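You operate a simulated robot arm through the tools that you are given. There is no shell and no other tool. Be economical: measure what you need, move in short steps, check, and stop when the job is done.

You run a simulated robot arm. Do the job below in one go: nothing can be reset, and whatever is moved stays where it is left.

TASK
Put two of the eggs from the table top on the baking sheet.

It is judged by the outcome, as a careful person would: the job done as asked, and still so three seconds after it is handed in. It fails if anything else is knocked over, pushed out of place, dropped, spilled or broken. Flat cloth is picked up by pressing the open fingertips on it (5 to 10 N) and closing them slowly along it; thin cloth reads only 2 to 8 mm in the jaws.

THE ROBOT
A 5-joint arm with a two-finger parallel gripper, fixed in place. Base frame: the origin is at the foot of the arm, x ahead of it, y to its left, z up; the work surface is at about z = 0. Units: mm, rad, N and s.
With the tool pointing down near the work surface it reaches from about 260 to 600 mm from the base axis. Its first joint turns from -1.152 to 1.152 rad. The tool tilts only in the upright plane through the base axis and itself; it spins freely about its own axis. Payload 1.57 kg.
The tool frame sits at the grasp point between the pads (the TCP): z along the fingers, y along the line on which they close. The tips reach 30 mm beyond it. The gripper opens to 80 mm. The fingers are 17 mm wide and 12 mm thick; the gripper's body (40 by 82 mm) begins 80 mm behind the TCP.
Orientation is told as [roll, pitch, yaw] about the base's x, y, z axes, in that order, counted from this pose: with the fingers straight down and closing along the base's y, the tool's x points along the base's -x, its y along +y and its z along -z.

THE INTERFACE
- The arm moves only by the tool apply_moves. Its argument "motion" is one flat list of numbers, 6 for each row, row after row: the shift along the tool's x, y, z in units of 25 mm (1.0 is 25 mm), then the turn, a rotation vector about the tool's x, y, z in units of 6 degrees (1.0 is 6 degrees). In form: [tx, ty, tz, ax, ay, az, tx, ty, tz, ax, ay, az, ...]. A call has 1 to 10 rows; each row shifts and turns the commanded pose from where the row before left it, along the tool's axes as they then stand. "jaw" is the gripper command, from -1 (fully open) to 1 (shut), values between in proportion, set as the call begins (left out, the last holds). A call with a number of a shift or a turn outside -1 to 1 is refused whole. A row lasts 0.2 s, in which the tool goes at most 50 mm and 0.15 rad; a call with a longer step from one row to the next is refused whole, and so is a gripper value outside its range. Where a pose cannot be reached the arm comes as near as it can. A force on the tool above 40 N (or 10 N above the force at the start of the call, whichever is more), or a blocked arm, ends the call early, and 0.2 s more pass. The fingers move at their own pace (about 153 mm/s each) and stop on an object; they squeeze with about 29 N. The grip force told is the motor's: it shows also when the fingers shut on nothing. Time passes only in rows, and 0.2 s behind the last, so rows that do not move let the fingers close. It gives the time, the measured TCP pose, the force on the tool (base axes), the opening and the grip force at its end, in the units of the frame above (readings bear some noise).
- Cameras (640 x 400 px; columns grow to the right, rows downward): "scene" is fixed at [-0.3, 371.4, 524.9]; the picture's right is [-0.93, -0.36, 0.00], its down [-0.21, 0.55, -0.81] and it looks along [0.29, -0.75, -0.59] (base axes); focal length 305 px, centre (320, 200). "wrist" rides on the gripper at [72, -7, -122] in the tool frame; the picture's right is [0.09, 1.00, 0.00], its down [-0.84, 0.08, -0.54] and it looks along [-0.54, 0.05, 0.84] (tool axes); focal length 238 px, centre (320, 200). There is no depth. A picture from a camera that has moved, and an enlarged one, comes with that camera's place and axes in the base frame and with its lens. The place of the scene camera against the robot may be out by one fixed shift of up to 18 mm in any direction.
- get_image(camera): a new picture of that camera. No time passes.
- enlarge(camera, box): a new picture of the part [left, top, right, bottom] of that camera's present view, enlarged. No time passes.
- job_done(): hands the job in; it is judged then, once.

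Go step by step. Nothing tells you positions but the pictures and the camera data: compare them with the known pose of the tool, close in by small moves and look again before you grip or let go. The budget is 90 turns and 38 pictures, counting those below and the enlarged ones. Unless the task says otherwise, let go and move clear before handing in, and close with one line.

The tools are called after "Emit:" by a JSON object that holds its "op" and its "data". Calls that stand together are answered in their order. apply_moves: Moves the arm, as the interface text tells. Its arguments: {"type":"object","properties":{"motion":{"type":"array"},"jaw":{"type":"number"}},"required":["motion"]} The other tools are called the same way: get_image (camera) takes a picture; enlarge (camera, box) takes an enlarged picture of a part of a camera's view; job_done () hands the job in.

At the start:

```text
clock: 0.0
ee_pos: [437.8, -26.8, 258.5]
tool_rot: [0.001, -0.001, 0.002]
wrist_force: [0.6, -0.8, 0.9]
grip_width: 80.1
grasp_force: 0.1
```

scene: 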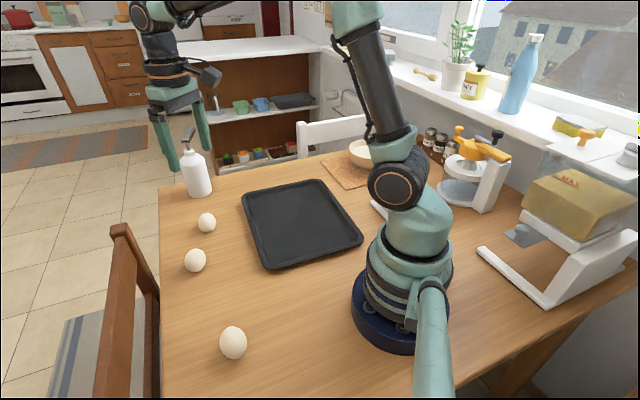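
wrist: 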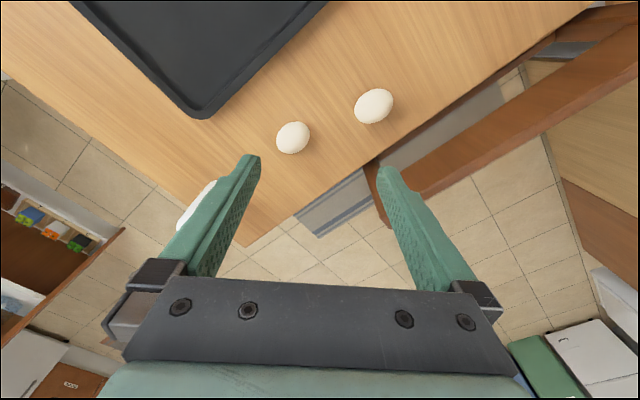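

Using both cameras I place eggs at about (486,-65) and (430,49), with the sheet centred near (291,-189). I'll move above the first egg and look again.

Emit:
{"op": "apply_moves", "data": {"motion": [-0.64, -0.51, 0.8, 0, 0, 0, -0.64, -0.51, 0.8, 0, 0, 0, -0.65, -0.51, 0.8, 0, 0, 0, 0, 0, 0.9, 0, 0, 0, 0, 0, 0.9, 0, 0, 0, 0, 0, 0.9, 0, 0, 0], "jaw": -1}}

Emit:
{"op": "get_image", "data": {"camera": "wrist"}}

```text
clock: 1.4
ee_pos: [485.7, -65.6, 132.8]
tool_rot: [0.0, 0.0, 0.001]
wrist_force: [-0.5, 0.2, -0.7]
grip_width: 80.0
grasp_force: 0.1
```

```text
35 pictures are left
camera wrist: at [415.1, -70.4, 254.5], right [-0.09, 1.0, 0.0], down [0.84, 0.08, 0.54], along [0.54, 0.05, -0.84], focal length 238 px, centre (320, 200)
```

wrist: 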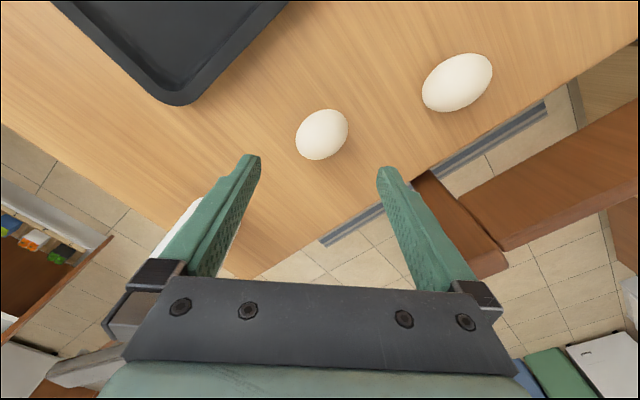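

The egg lies about under the TCP, at (488,-62). I'll enlarge it to see how its long axis runs.

Emit:
{"op": "enlarge", "data": {"camera": "wrist", "box": [262, 94, 382, 169]}}

```text
5.33 times, centred on (322, 132) of wrist
camera zoom: at [415.1, -70.4, 254.5], right [-0.09, 1.0, 0.0], down [0.84, 0.08, 0.54], along [0.54, 0.05, -0.84], focal length 1271 px, centre (309, 565)
```

zoom: 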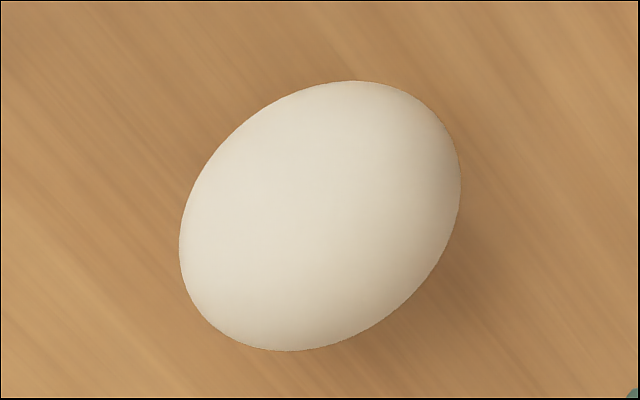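

The egg is about 58 x 45 mm, with its long axis along roughly (-0.7,0.7) in the base frame. I'll spin the tool 45° to close across its short axis, and come down part way.

Emit:
{"op": "apply_moves", "data": {"motion": [-0.06, 0.15, 0.2, 0, 0, 0.94, 0, 0, 0.2, 0, 0, 0.94, 0, 0, 0.2, 0, 0, 0.94, 0, 0, 0.2, 0, 0, 0.94, 0, 0, 0.2, 0, 0, 0.94, 0, 0, 0.2, 0, 0, 0.94, 0, 0, 0.2, 0, 0, 0.94, 0, 0, 0.2, 0, 0, 0.94, 0, 0, 0, 0, 0, 0]}}

Emit:
{"op": "get_image", "data": {"camera": "wrist"}}

```text
clock: 3.4
ee_pos: [488.7, -62.3, 92.9]
tool_rot: [0.002, -0.001, -0.788]
wrist_force: [0.1, -0.4, -0.5]
grip_width: 80.1
grasp_force: 0.0
```

```text
33 pictures are left
camera wrist: at [434.3, -14.1, 213.9], right [0.64, 0.77, 0.0], down [0.64, -0.54, 0.54], along [0.42, -0.35, -0.84], focal length 238 px, centre (320, 200)
```

wrist: 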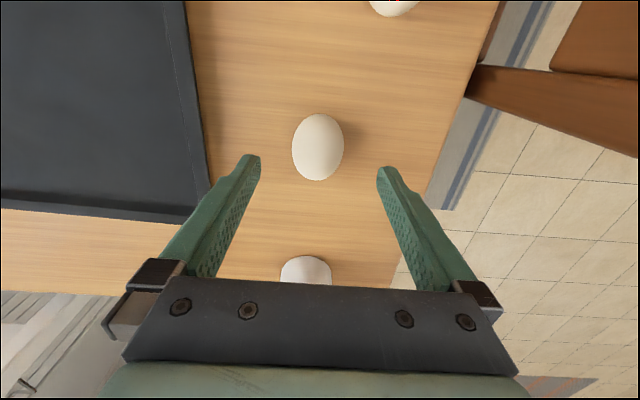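

The egg is centred under the jaws and aligned. I'll go down to z≈34, which leaves the tips 4 mm above the table.

Emit:
{"op": "apply_moves", "data": {"motion": [0, 0, 0.6, 0, 0, 0, 0, 0, 0.6, 0, 0, 0, 0, 0, 0.6, 0, 0, 0, 0, 0, 0.56, 0, 0, 0, 0, 0, 0, 0, 0, 0]}}

Emit:
{"op": "get_image", "data": {"camera": "wrist"}}

```text
clock: 4.6
ee_pos: [488.6, -57.8, 32.6]
tool_rot: [0.0, 0.0, -0.789]
wrist_force: [-0.8, -0.2, 0.3]
grip_width: 80.0
grasp_force: 0.0
```

```text
32 pictures are left
camera wrist: at [434.4, -10.4, 154.0], right [0.64, 0.77, 0.0], down [0.65, -0.54, 0.54], along [0.42, -0.35, -0.84], focal length 238 px, centre (320, 200)
```

wrist: 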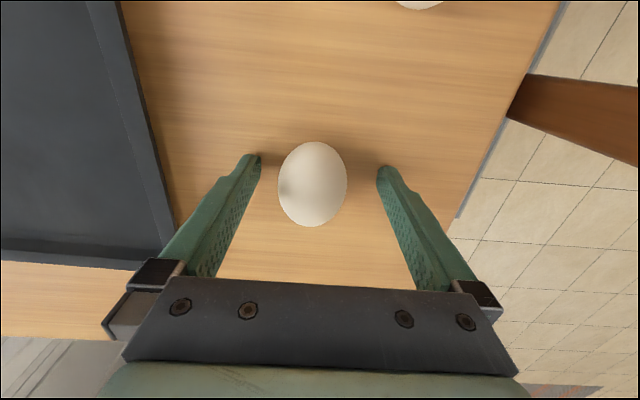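

The egg is about 3 mm off the TCP, so I'll nudge to it and close gently.

Emit:
{"op": "apply_moves", "data": {"motion": [-0.07, -0.1, 0, 0, 0, 0, 0, 0, 0, 0, 0, 0]}}

Emit:
{"op": "apply_moves", "data": {"motion": [0, 0, 0, 0, 0, 0, 0, 0, 0, 0, 0, 0, 0, 0, 0, 0, 0, 0], "jaw": -0.05}}

```text
clock: 5.2
ee_pos: [488.1, -61.2, 32.1]
tool_rot: [-0.002, 0.0, -0.786]
wrist_force: [0.6, -0.2, -0.8]
grip_width: 79.9
grasp_force: 0.1
```

```text
clock: 6.0
ee_pos: [488.9, -62.9, 32.3]
tool_rot: [0.0, -0.001, -0.786]
wrist_force: [0.2, -0.9, 0.0]
grip_width: 42.8
grasp_force: 7.3
```

The jaws stopped on the egg at 42.8 mm with 7 N. I'll tighten a touch and lift.

Emit:
{"op": "apply_moves", "data": {"motion": [0, 0, 0, 0, 0, 0, 0, 0, -0.4, 0, 0, 0, 0, 0, -0.8, 0, 0, 0, 0, 0, -0.8, 0, 0, 0, 0, 0, -0.8, 0, 0, 0, 0, 0, -0.8, 0, 0, 0], "jaw": 0.0}}

Emit:
{"op": "get_image", "data": {"camera": "wrist"}}

```text
clock: 7.4
ee_pos: [488.1, -65.0, 121.5]
tool_rot: [0.001, 0.0, -0.787]
wrist_force: [-0.8, -0.2, -0.9]
grip_width: 42.6
grasp_force: 29.0
```

```text
31 pictures are left
camera wrist: at [432.9, -16.9, 244.0], right [0.64, 0.77, 0.0], down [0.65, -0.54, 0.54], along [0.42, -0.35, -0.84], focal length 238 px, centre (320, 200)
```

wrist: 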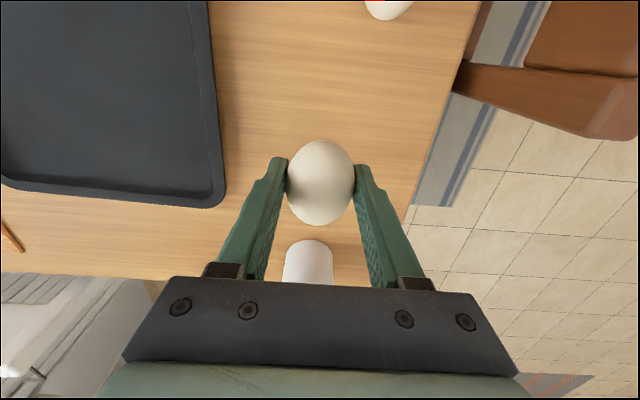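

The egg is held. I'll carry it level to over the far half of the sheet, about (345,-245).

Emit:
{"op": "apply_moves", "data": {"motion": [-0.108, -0.916, 0, 0, 0, 0, -0.108, -0.916, 0, 0, 0, 0, -0.108, -0.916, 0, 0, 0, 0, -0.108, -0.916, 0, 0, 0, 0, -0.108, -0.916, 0, 0, 0, 0, -0.108, -0.916, 0, 0, 0, 0, -0.108, -0.916, 0, 0, 0, 0, -0.108, -0.916, 0, 0, 0, 0, -0.108, -0.916, 0, 0, 0, 0, -0.108, -0.916, 0, 0, 0, 0]}}

Emit:
{"op": "get_image", "data": {"camera": "wrist"}}

Emit:
{"op": "get_image", "data": {"camera": "scene"}}

```text
clock: 9.6
ee_pos: [344.4, -243.0, 122.7]
tool_rot: [0.0, -0.001, -0.786]
wrist_force: [0.0, 0.8, -0.8]
grip_width: 42.4
grasp_force: 29.4
```

```text
30 pictures are left
camera wrist: at [289.0, -195.8, 244.6], right [0.64, 0.77, 0.0], down [0.65, -0.54, 0.54], along [0.42, -0.35, -0.84], focal length 238 px, centre (320, 200)
```

wrist: 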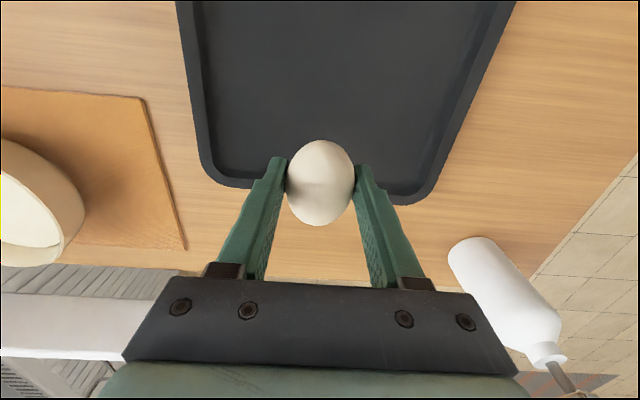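

```text
29 pictures are left
```

scene: 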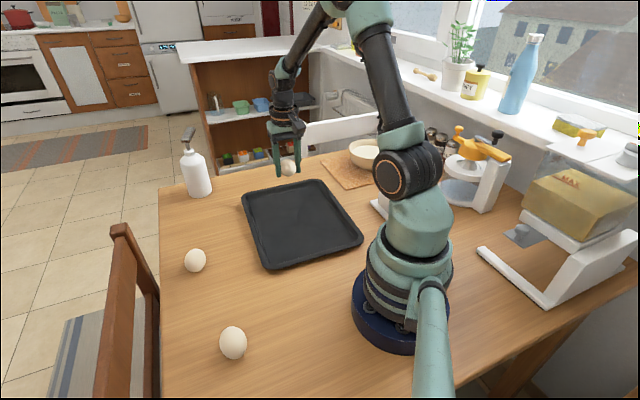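

The TCP is well inside the sheet, about 60 mm from the far rim. I'll lower most of the way.

Emit:
{"op": "apply_moves", "data": {"motion": [0, 0, 0.8, 0, 0, 0, 0, 0, 0.8, 0, 0, 0, 0, 0, 0.8, 0, 0, 0, 0, 0, 0.5, 0, 0, 0, 0, 0, 0.2, 0, 0, 0, 0, 0, 0, 0, 0, 0]}}

Emit:
{"op": "get_image", "data": {"camera": "scene"}}

```text
clock: 11.0
ee_pos: [345.0, -246.6, 45.5]
tool_rot: [-0.001, -0.001, -0.788]
wrist_force: [-0.1, -1.1, -0.7]
grip_width: 42.6
grasp_force: 29.2
```

```text
28 pictures are left
```

scene: 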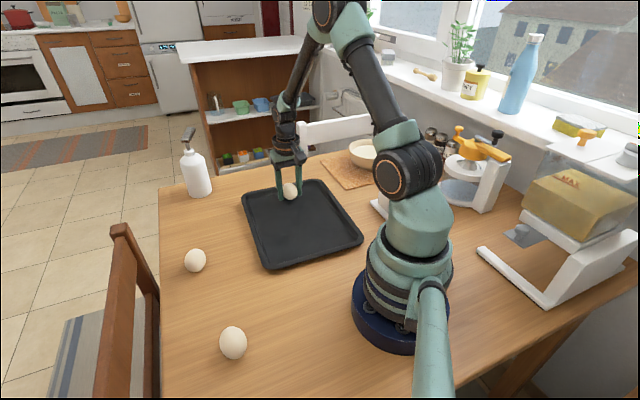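

Next I'll feel for the sheet in 2 mm steps, watching the force.

Emit:
{"op": "apply_moves", "data": {"motion": [0, 0, 0.08, 0, 0, 0, 0, 0, 0.08, 0, 0, 0, 0, 0, 0, 0, 0, 0]}}

Emit:
{"op": "apply_moves", "data": {"motion": [0, 0, 0.08, 0, 0, 0, 0, 0, 0, 0, 0, 0]}}

Emit:
{"op": "apply_moves", "data": {"motion": [0, 0, 0.08, 0, 0, 0, 0, 0, 0, 0, 0, 0]}}

```text
clock: 11.8
ee_pos: [344.8, -246.9, 40.8]
tool_rot: [0.002, 0.0, -0.786]
wrist_force: [0.6, -0.1, -0.8]
grip_width: 42.3
grasp_force: 29.3
```

```text
clock: 12.4
ee_pos: [343.6, -243.8, 39.8]
tool_rot: [-0.001, -0.001, -0.787]
wrist_force: [0.0, 0.1, 0.5]
grip_width: 42.3
grasp_force: 28.8
```

```text
clock: 13.0
ee_pos: [344.6, -244.4, 37.1]
tool_rot: [-0.001, 0.0, -0.788]
wrist_force: [0.2, 0.8, -0.7]
grip_width: 42.4
grasp_force: 29.4
```

Emit:
{"op": "apply_moves", "data": {"motion": [0, 0, 0.05, 0, 0, 0, 0, 0, 0, 0, 0, 0]}}

Emit:
{"op": "enlarge", "data": {"camera": "scene", "box": [250, 150, 346, 210]}}

```text
clock: 13.6
ee_pos: [344.7, -243.0, 37.3]
tool_rot: [0.001, 0.0, -0.788]
wrist_force: [0.7, 0.0, -0.9]
grip_width: 42.4
grasp_force: 29.5
```

```text
6.67 times, centred on (298, 180) of scene
camera zoom: at [-0.3, 371.4, 524.9], right [-0.93, -0.36, 0.0], down [-0.21, 0.55, -0.81], along [0.29, -0.75, -0.59], focal length 2031 px, centre (467, 333)
```

zoom: 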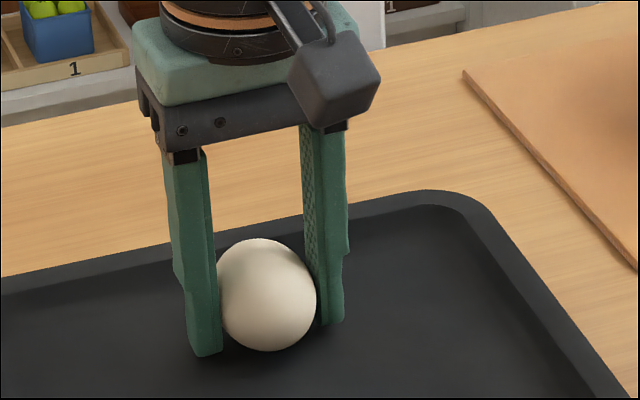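

I'm very close now and there is no contact force yet, so I'll continue in 1 mm steps.

Emit:
{"op": "apply_moves", "data": {"motion": [0, 0, 0.04, 0, 0, 0, 0, 0, 0, 0, 0, 0]}}

Emit:
{"op": "apply_moves", "data": {"motion": [0, 0, 0.04, 0, 0, 0, 0, 0, 0, 0, 0, 0]}}

```text
clock: 14.2
ee_pos: [344.3, -244.5, 35.3]
tool_rot: [0.002, -0.002, -0.785]
wrist_force: [0.3, 3.4, 10.2]
grip_width: 42.3
grasp_force: 29.3
```

```text
clock: 14.8
ee_pos: [344.2, -245.0, 35.1]
tool_rot: [0.001, -0.001, -0.785]
wrist_force: [2.5, 7.0, 21.2]
grip_width: 42.1
grasp_force: 29.0
```

The egg is on the sheet, touching at about z=35.5. I'll ease back the press and open the jaws in small stages.

Emit:
{"op": "apply_moves", "data": {"motion": [0, 0, -0.06, 0, 0, 0, 0, 0, 0, 0, 0, 0]}}

Emit:
{"op": "apply_moves", "data": {"motion": [0, 0, 0, 0, 0, 0], "jaw": -0.1}}

Emit:
{"op": "apply_moves", "data": {"motion": [0, 0, 0, 0, 0, 0, 0, 0, 0, 0, 0, 0], "jaw": -0.2}}

Emit:
{"op": "get_image", "data": {"camera": "wrist"}}

```text
clock: 15.4
ee_pos: [343.4, -243.3, 34.8]
tool_rot: [-0.001, 0.003, -0.786]
wrist_force: [0.1, 0.6, 0.2]
grip_width: 42.5
grasp_force: 29.1
```

```text
clock: 15.8
ee_pos: [344.3, -243.8, 34.9]
tool_rot: [0.001, -0.001, -0.786]
wrist_force: [0.1, -0.4, -0.9]
grip_width: 44.4
grasp_force: 0.4
```

```text
clock: 16.4
ee_pos: [344.1, -244.0, 35.9]
tool_rot: [0.001, 0.001, -0.787]
wrist_force: [0.7, -0.3, -0.6]
grip_width: 47.9
grasp_force: 0.0
```

```text
26 pictures are left
camera wrist: at [289.2, -196.5, 157.9], right [0.64, 0.77, 0.0], down [0.65, -0.54, 0.54], along [0.42, -0.35, -0.84], focal length 238 px, centre (320, 200)
```

wrist: 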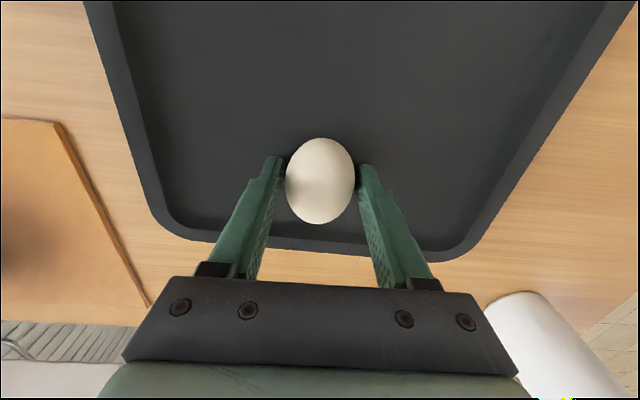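

The egg stays put when released. I'll open fully and rise straight up.

Emit:
{"op": "apply_moves", "data": {"motion": [0, 0, 0, 0, 0, 0, 0, 0, 0, 0, 0, 0, 0, 0, -0.4, 0, 0, 0, 0, 0, -0.8, 0, 0, 0, 0, 0, -0.9, 0, 0, 0, 0, 0, -0.9, 0, 0, 0, 0, 0, -0.9, 0, 0, 0], "jaw": -1}}

Emit:
{"op": "get_image", "data": {"camera": "wrist"}}

```text
clock: 18.0
ee_pos: [343.4, -242.9, 134.9]
tool_rot: [-0.001, 0.0, -0.787]
wrist_force: [0.0, -0.3, -0.7]
grip_width: 80.1
grasp_force: 0.0
```

```text
25 pictures are left
camera wrist: at [288.8, -195.7, 255.9], right [0.64, 0.77, 0.0], down [0.65, -0.54, 0.54], along [0.42, -0.35, -0.84], focal length 238 px, centre (320, 200)
```

wrist: 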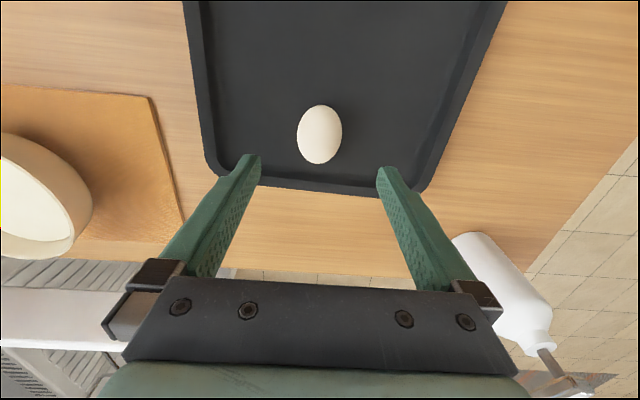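

The first egg is resting on the sheet. I'll go to above the second egg near (430,49).

Emit:
{"op": "apply_moves", "data": {"motion": [0.416, 0.764, 0, 0, 0, 0, 0.416, 0.764, 0, 0, 0, 0, 0.416, 0.764, 0, 0, 0, 0, 0.416, 0.764, 0, 0, 0, 0, 0.416, 0.764, 0, 0, 0, 0, 0.416, 0.764, 0, 0, 0, 0, 0.416, 0.764, 0, 0, 0, 0]}}

Emit:
{"op": "apply_moves", "data": {"motion": [0.416, 0.764, 0, 0, 0, 0, 0.416, 0.764, 0, 0, 0, 0, 0.416, 0.764, 0, 0, 0, 0, 0.416, 0.764, 0, 0, 0, 0, 0.416, 0.764, 0, 0, 0, 0, 0.416, 0.764, 0, 0, 0, 0, 0.416, 0.764, 0, 0, 0, 0, 0, 0, 0, 0, 0, 0]}}

Emit:
{"op": "get_image", "data": {"camera": "wrist"}}

```text
clock: 19.6
ee_pos: [387.2, -98.6, 133.3]
tool_rot: [0.0, 0.0, -0.787]
wrist_force: [0.6, 0.2, -0.3]
grip_width: 80.1
grasp_force: 0.1
```

```text
clock: 21.4
ee_pos: [431.1, 49.9, 131.3]
tool_rot: [0.0, -0.001, -0.787]
wrist_force: [-0.2, 0.2, 0.3]
grip_width: 80.0
grasp_force: 0.0
```

```text
24 pictures are left
camera wrist: at [376.1, 95.9, 253.7], right [0.64, 0.77, 0.0], down [0.65, -0.54, 0.54], along [0.42, -0.35, -0.84], focal length 238 px, centre (320, 200)
```

wrist: 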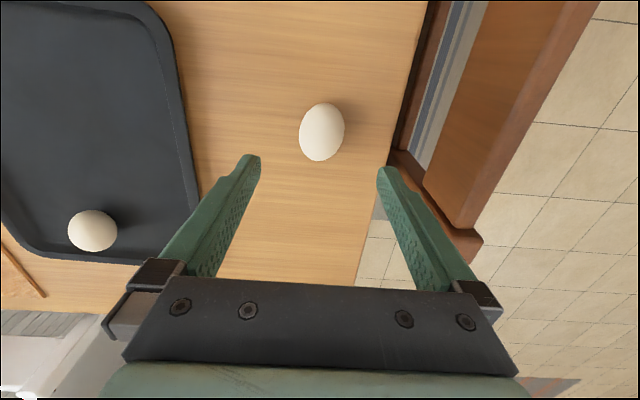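

The second egg is at about (431,52), tilted about 8° from the jaws. I'll align, narrow the jaws slightly to stay clear of the chair, and come down part way.

Emit:
{"op": "apply_moves", "data": {"motion": [0.07, 0.07, 0.3, 0, 0, 0.65, 0, 0, 0.5, 0, 0, 0.65, 0, 0, 0.5, 0, 0, 0, 0, 0, 0.4, 0, 0, 0, 0, 0, 0, 0, 0, 0], "jaw": -0.8}}

Emit:
{"op": "get_image", "data": {"camera": "wrist"}}

Emit:
{"op": "get_image", "data": {"camera": "scene"}}

```text
clock: 22.6
ee_pos: [429.9, 49.1, 90.7]
tool_rot: [0.002, 0.001, -0.924]
wrist_force: [-0.9, 0.3, 0.0]
grip_width: 71.9
grasp_force: 0.1
```

```text
23 pictures are left
camera wrist: at [382.4, 104.8, 211.2], right [0.74, 0.67, 0.0], down [0.57, -0.62, 0.54], along [0.37, -0.4, -0.84], focal length 238 px, centre (320, 200)
```

wrist: 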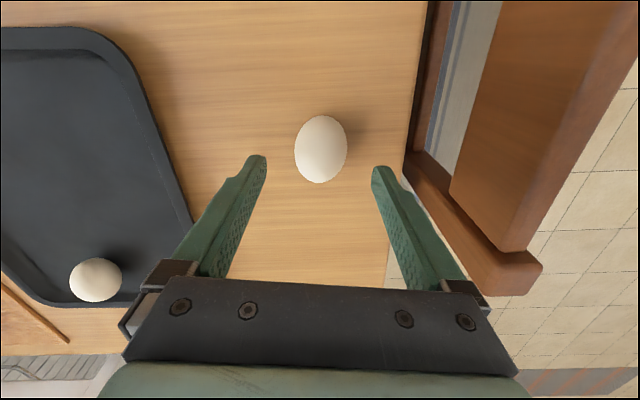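

```text
22 pictures are left
```

scene: 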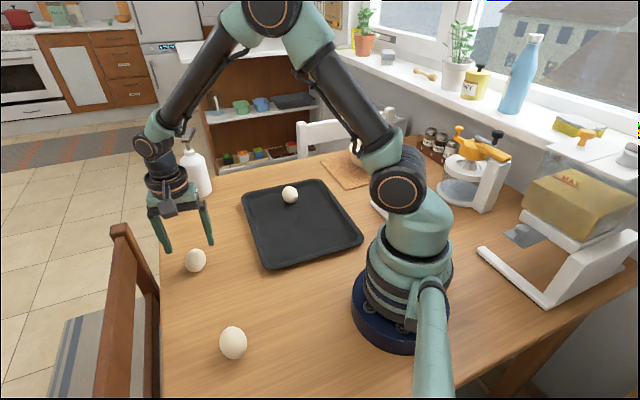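

The egg is centred between the jaws. I'll lower to the grasp height.

Emit:
{"op": "apply_moves", "data": {"motion": [0, 0, 0.6, 0, 0, 0, 0, 0, 0.6, 0, 0, 0, 0, 0, 0.6, 0, 0, 0, 0, 0, 0.5, 0, 0, 0, 0, 0, 0, 0, 0, 0]}}

Emit:
{"op": "get_image", "data": {"camera": "wrist"}}

```text
clock: 23.8
ee_pos: [430.2, 48.1, 32.5]
tool_rot: [-0.001, 0.0, -0.923]
wrist_force: [0.1, 0.1, -0.5]
grip_width: 71.9
grasp_force: 0.0
```

```text
21 pictures are left
camera wrist: at [382.5, 104.6, 154.1], right [0.74, 0.67, 0.0], down [0.57, -0.62, 0.54], along [0.37, -0.4, -0.84], focal length 238 px, centre (320, 200)
```

wrist: 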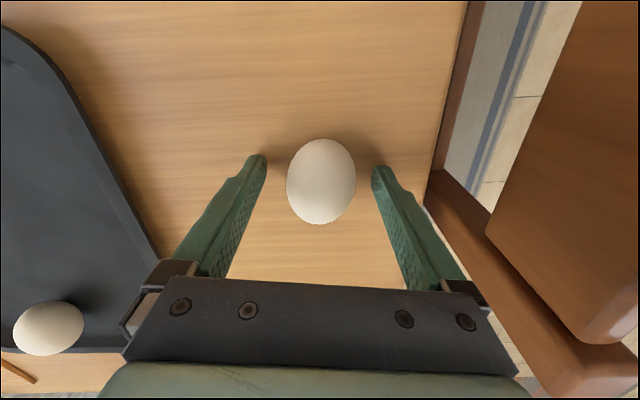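

The egg sits exactly as the first one did when held. I'll close gently and then lift.

Emit:
{"op": "apply_moves", "data": {"motion": [0, 0, 0, 0, 0, 0, 0, 0, 0, 0, 0, 0], "jaw": -0.05}}

Emit:
{"op": "apply_moves", "data": {"motion": [0, 0, 0, 0, 0, 0, 0, 0, -0.4, 0, 0, 0, 0, 0, -0.8, 0, 0, 0, 0, 0, -0.8, 0, 0, 0, 0, 0, -0.8, 0, 0, 0, 0, 0, -0.8, 0, 0, 0], "jaw": 0.0}}

Emit:
{"op": "get_image", "data": {"camera": "wrist"}}

```text
clock: 24.4
ee_pos: [430.6, 50.0, 32.5]
tool_rot: [0.001, 0.0, -0.925]
wrist_force: [-0.2, 0.2, -0.2]
grip_width: 43.1
grasp_force: 0.2
```

```text
clock: 25.8
ee_pos: [429.5, 50.8, 121.8]
tool_rot: [0.002, -0.001, -0.923]
wrist_force: [0.1, -1.0, -0.4]
grip_width: 42.4
grasp_force: 29.0
```

```text
20 pictures are left
camera wrist: at [381.3, 104.8, 243.9], right [0.74, 0.67, 0.0], down [0.57, -0.62, 0.54], along [0.37, -0.4, -0.84], focal length 238 px, centre (320, 200)
```

wrist: 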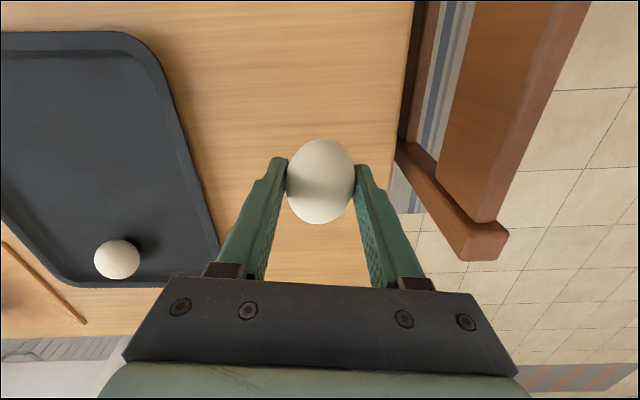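

The second egg is held. I'll carry it to about (280,-160), over the nearer part of the sheet.

Emit:
{"op": "apply_moves", "data": {"motion": [-0.26, -0.823, 0, 0, 0, 0, -0.26, -0.823, 0, 0, 0, 0, -0.26, -0.823, 0, 0, 0, 0, -0.26, -0.823, 0, 0, 0, 0, -0.26, -0.823, 0, 0, 0, 0, -0.26, -0.823, 0, 0, 0, 0]}}

Emit:
{"op": "apply_moves", "data": {"motion": [-0.26, -0.823, 0, 0, 0, 0, -0.26, -0.823, 0, 0, 0, 0, -0.26, -0.823, 0, 0, 0, 0, -0.26, -0.823, 0, 0, 0, 0, -0.26, -0.823, 0, 0, 0, 0, -0.26, -0.823, 0, 0, 0, 0, 0, 0, 0, 0, 0, 0]}}

Emit:
{"op": "get_image", "data": {"camera": "wrist"}}

Emit:
{"op": "get_image", "data": {"camera": "scene"}}

```text
clock: 27.2
ee_pos: [356.1, -56.2, 122.9]
tool_rot: [0.0, 0.0, -0.922]
wrist_force: [0.3, -0.1, -0.7]
grip_width: 42.3
grasp_force: 28.8
```

```text
clock: 28.8
ee_pos: [279.9, -162.1, 122.6]
tool_rot: [0.0, 0.0, -0.921]
wrist_force: [0.6, 0.4, -1.4]
grip_width: 42.7
grasp_force: 28.3
```

```text
19 pictures are left
camera wrist: at [232.5, -107.8, 243.2], right [0.74, 0.67, 0.0], down [0.57, -0.62, 0.54], along [0.37, -0.4, -0.84], focal length 238 px, centre (320, 200)
```

wrist: 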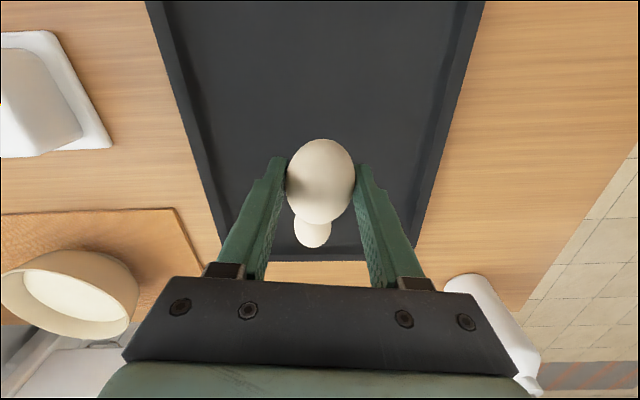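

```text
18 pictures are left
```

scene: 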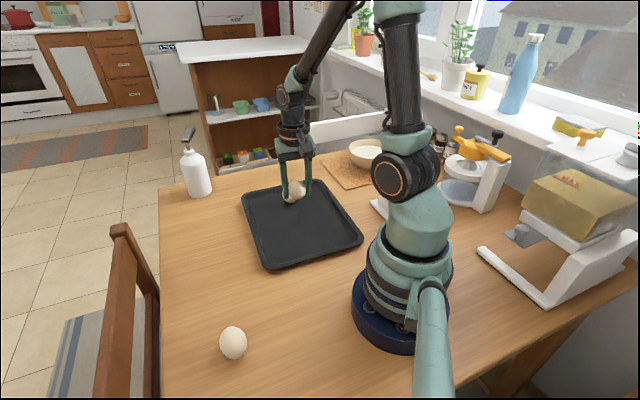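

I'm over the middle of the sheet and well apart from the first egg. I'll lower the same way.

Emit:
{"op": "apply_moves", "data": {"motion": [0, 0, 0.8, 0, 0, 0, 0, 0, 0.8, 0, 0, 0, 0, 0, 0.8, 0, 0, 0, 0, 0, 0.5, 0, 0, 0, 0, 0, 0.3, 0, 0, 0, 0, 0, 0, 0, 0, 0]}}

Emit:
{"op": "get_image", "data": {"camera": "scene"}}

Emit:
{"op": "apply_moves", "data": {"motion": [0, 0, 0.08, 0, 0, 0, 0, 0, 0.08, 0, 0, 0, 0, 0, 0, 0, 0, 0]}}

Emit:
{"op": "apply_moves", "data": {"motion": [0, 0, 0.06, 0, 0, 0, 0, 0, 0, 0, 0, 0]}}

```text
clock: 30.2
ee_pos: [282.9, -161.8, 43.4]
tool_rot: [-0.001, 0.0, -0.923]
wrist_force: [-0.1, 0.2, -2.2]
grip_width: 42.4
grasp_force: 29.2
```

```text
17 pictures are left
```

scene: 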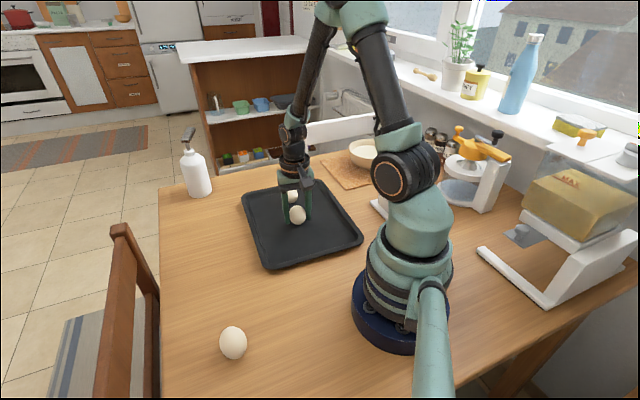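

```text
clock: 31.0
ee_pos: [281.6, -161.6, 36.2]
tool_rot: [0.0, 0.001, -0.922]
wrist_force: [-0.2, -0.7, 0.3]
grip_width: 42.3
grasp_force: 28.3
```

```text
clock: 31.6
ee_pos: [281.1, -161.4, 36.8]
tool_rot: [0.0, -0.001, -0.923]
wrist_force: [-0.3, -0.1, -1.1]
grip_width: 42.3
grasp_force: 29.2
```

There is no contact yet, so I'll continue in 1 mm steps.

Emit:
{"op": "apply_moves", "data": {"motion": [0, 0, 0.04, 0, 0, 0, 0, 0, 0, 0, 0, 0]}}

Emit:
{"op": "apply_moves", "data": {"motion": [0, 0, 0.03, 0, 0, 0, 0, 0, 0, 0, 0, 0]}}

```text
clock: 32.2
ee_pos: [281.1, -160.8, 36.5]
tool_rot: [-0.001, 0.0, -0.925]
wrist_force: [-6.9, -1.6, 20.4]
grip_width: 42.6
grasp_force: 28.7
```

```text
clock: 32.8
ee_pos: [280.9, -161.3, 35.6]
tool_rot: [0.0, -0.002, -0.922]
wrist_force: [0.3, 5.3, 19.6]
grip_width: 42.4
grasp_force: 28.8
```

The egg is on the sheet. I'll relieve the press, then open in stages.

Emit:
{"op": "apply_moves", "data": {"motion": [0, 0, -0.06, 0, 0, 0, 0, 0, 0, 0, 0, 0]}}

Emit:
{"op": "apply_moves", "data": {"motion": [0, 0, 0, 0, 0, 0], "jaw": -0.1}}

Emit:
{"op": "apply_moves", "data": {"motion": [0, 0, 0, 0, 0, 0, 0, 0, 0, 0, 0, 0], "jaw": -0.2}}

Emit:
{"op": "get_image", "data": {"camera": "wrist"}}

```text
clock: 33.4
ee_pos: [280.9, -161.4, 36.6]
tool_rot: [0.0, -0.001, -0.923]
wrist_force: [0.8, 0.6, -0.4]
grip_width: 42.3
grasp_force: 28.5
```

```text
clock: 33.8
ee_pos: [280.2, -162.0, 36.5]
tool_rot: [0.0, 0.001, -0.924]
wrist_force: [-0.1, 0.5, -0.7]
grip_width: 44.2
grasp_force: 0.4
```

```text
clock: 34.4
ee_pos: [281.2, -161.6, 37.2]
tool_rot: [0.002, 0.0, -0.923]
wrist_force: [0.4, 0.1, 0.4]
grip_width: 48.2
grasp_force: 0.0
```

```text
16 pictures are left
camera wrist: at [232.9, -106.8, 158.6], right [0.74, 0.67, 0.0], down [0.57, -0.62, 0.54], along [0.37, -0.4, -0.84], focal length 238 px, centre (320, 200)
```

wrist: 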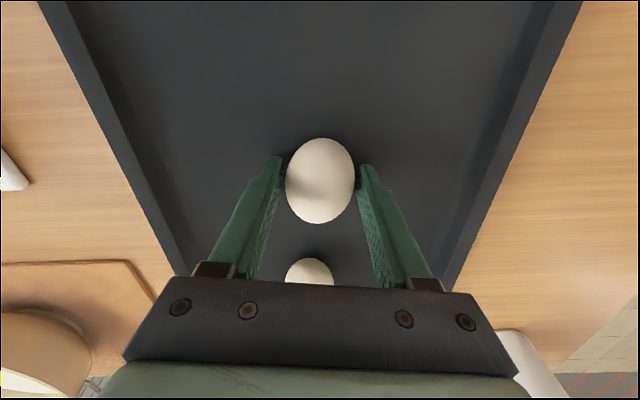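

The egg is steady, so I'll open fully and rise clear.

Emit:
{"op": "apply_moves", "data": {"motion": [0, 0, 0, 0, 0, 0, 0, 0, 0, 0, 0, 0, 0, 0, -0.4, 0, 0, 0, 0, 0, -0.8, 0, 0, 0, 0, 0, -0.9, 0, 0, 0, 0, 0, -0.9, 0, 0, 0, 0, 0, -0.9, 0, 0, 0, 0, 0, -0.9, 0, 0, 0, 0, 0, 0, 0, 0, 0], "jaw": -1}}

Emit:
{"op": "get_image", "data": {"camera": "scene"}}

Emit:
{"op": "get_image", "data": {"camera": "wrist"}}

```text
clock: 36.4
ee_pos: [281.6, -160.7, 156.3]
tool_rot: [0.0, -0.001, -0.923]
wrist_force: [1.6, -0.4, -1.1]
grip_width: 80.2
grasp_force: 0.0
```

```text
15 pictures are left
```

scene: 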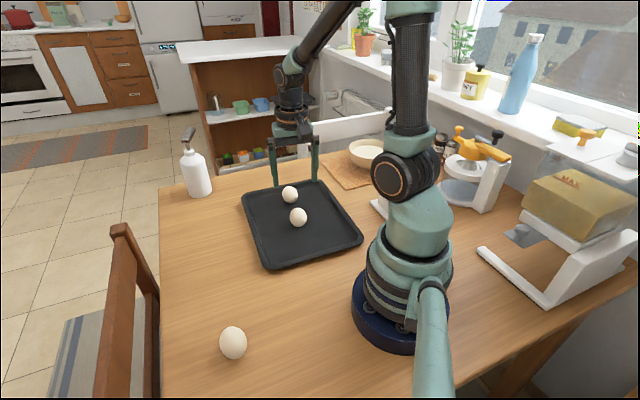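

```text
14 pictures are left
camera wrist: at [234.5, -106.2, 279.0], right [0.74, 0.67, 0.0], down [0.57, -0.62, 0.54], along [0.37, -0.4, -0.84], focal length 238 px, centre (320, 200)
```

wrist: 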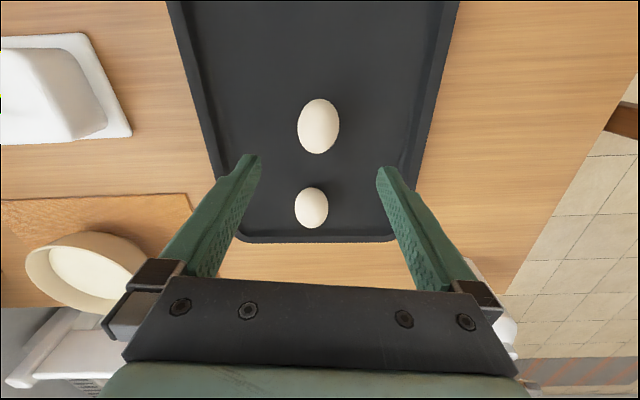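

Both eggs rest on the sheet, nothing else has moved, and the gripper is clear, so I'm handing in.

Emit:
{"op": "job_done", "data": {}}

```text
The job is handed in.
```

Two eggs from the table are now resting on the baking sheet; the third egg and everything else are where they were.
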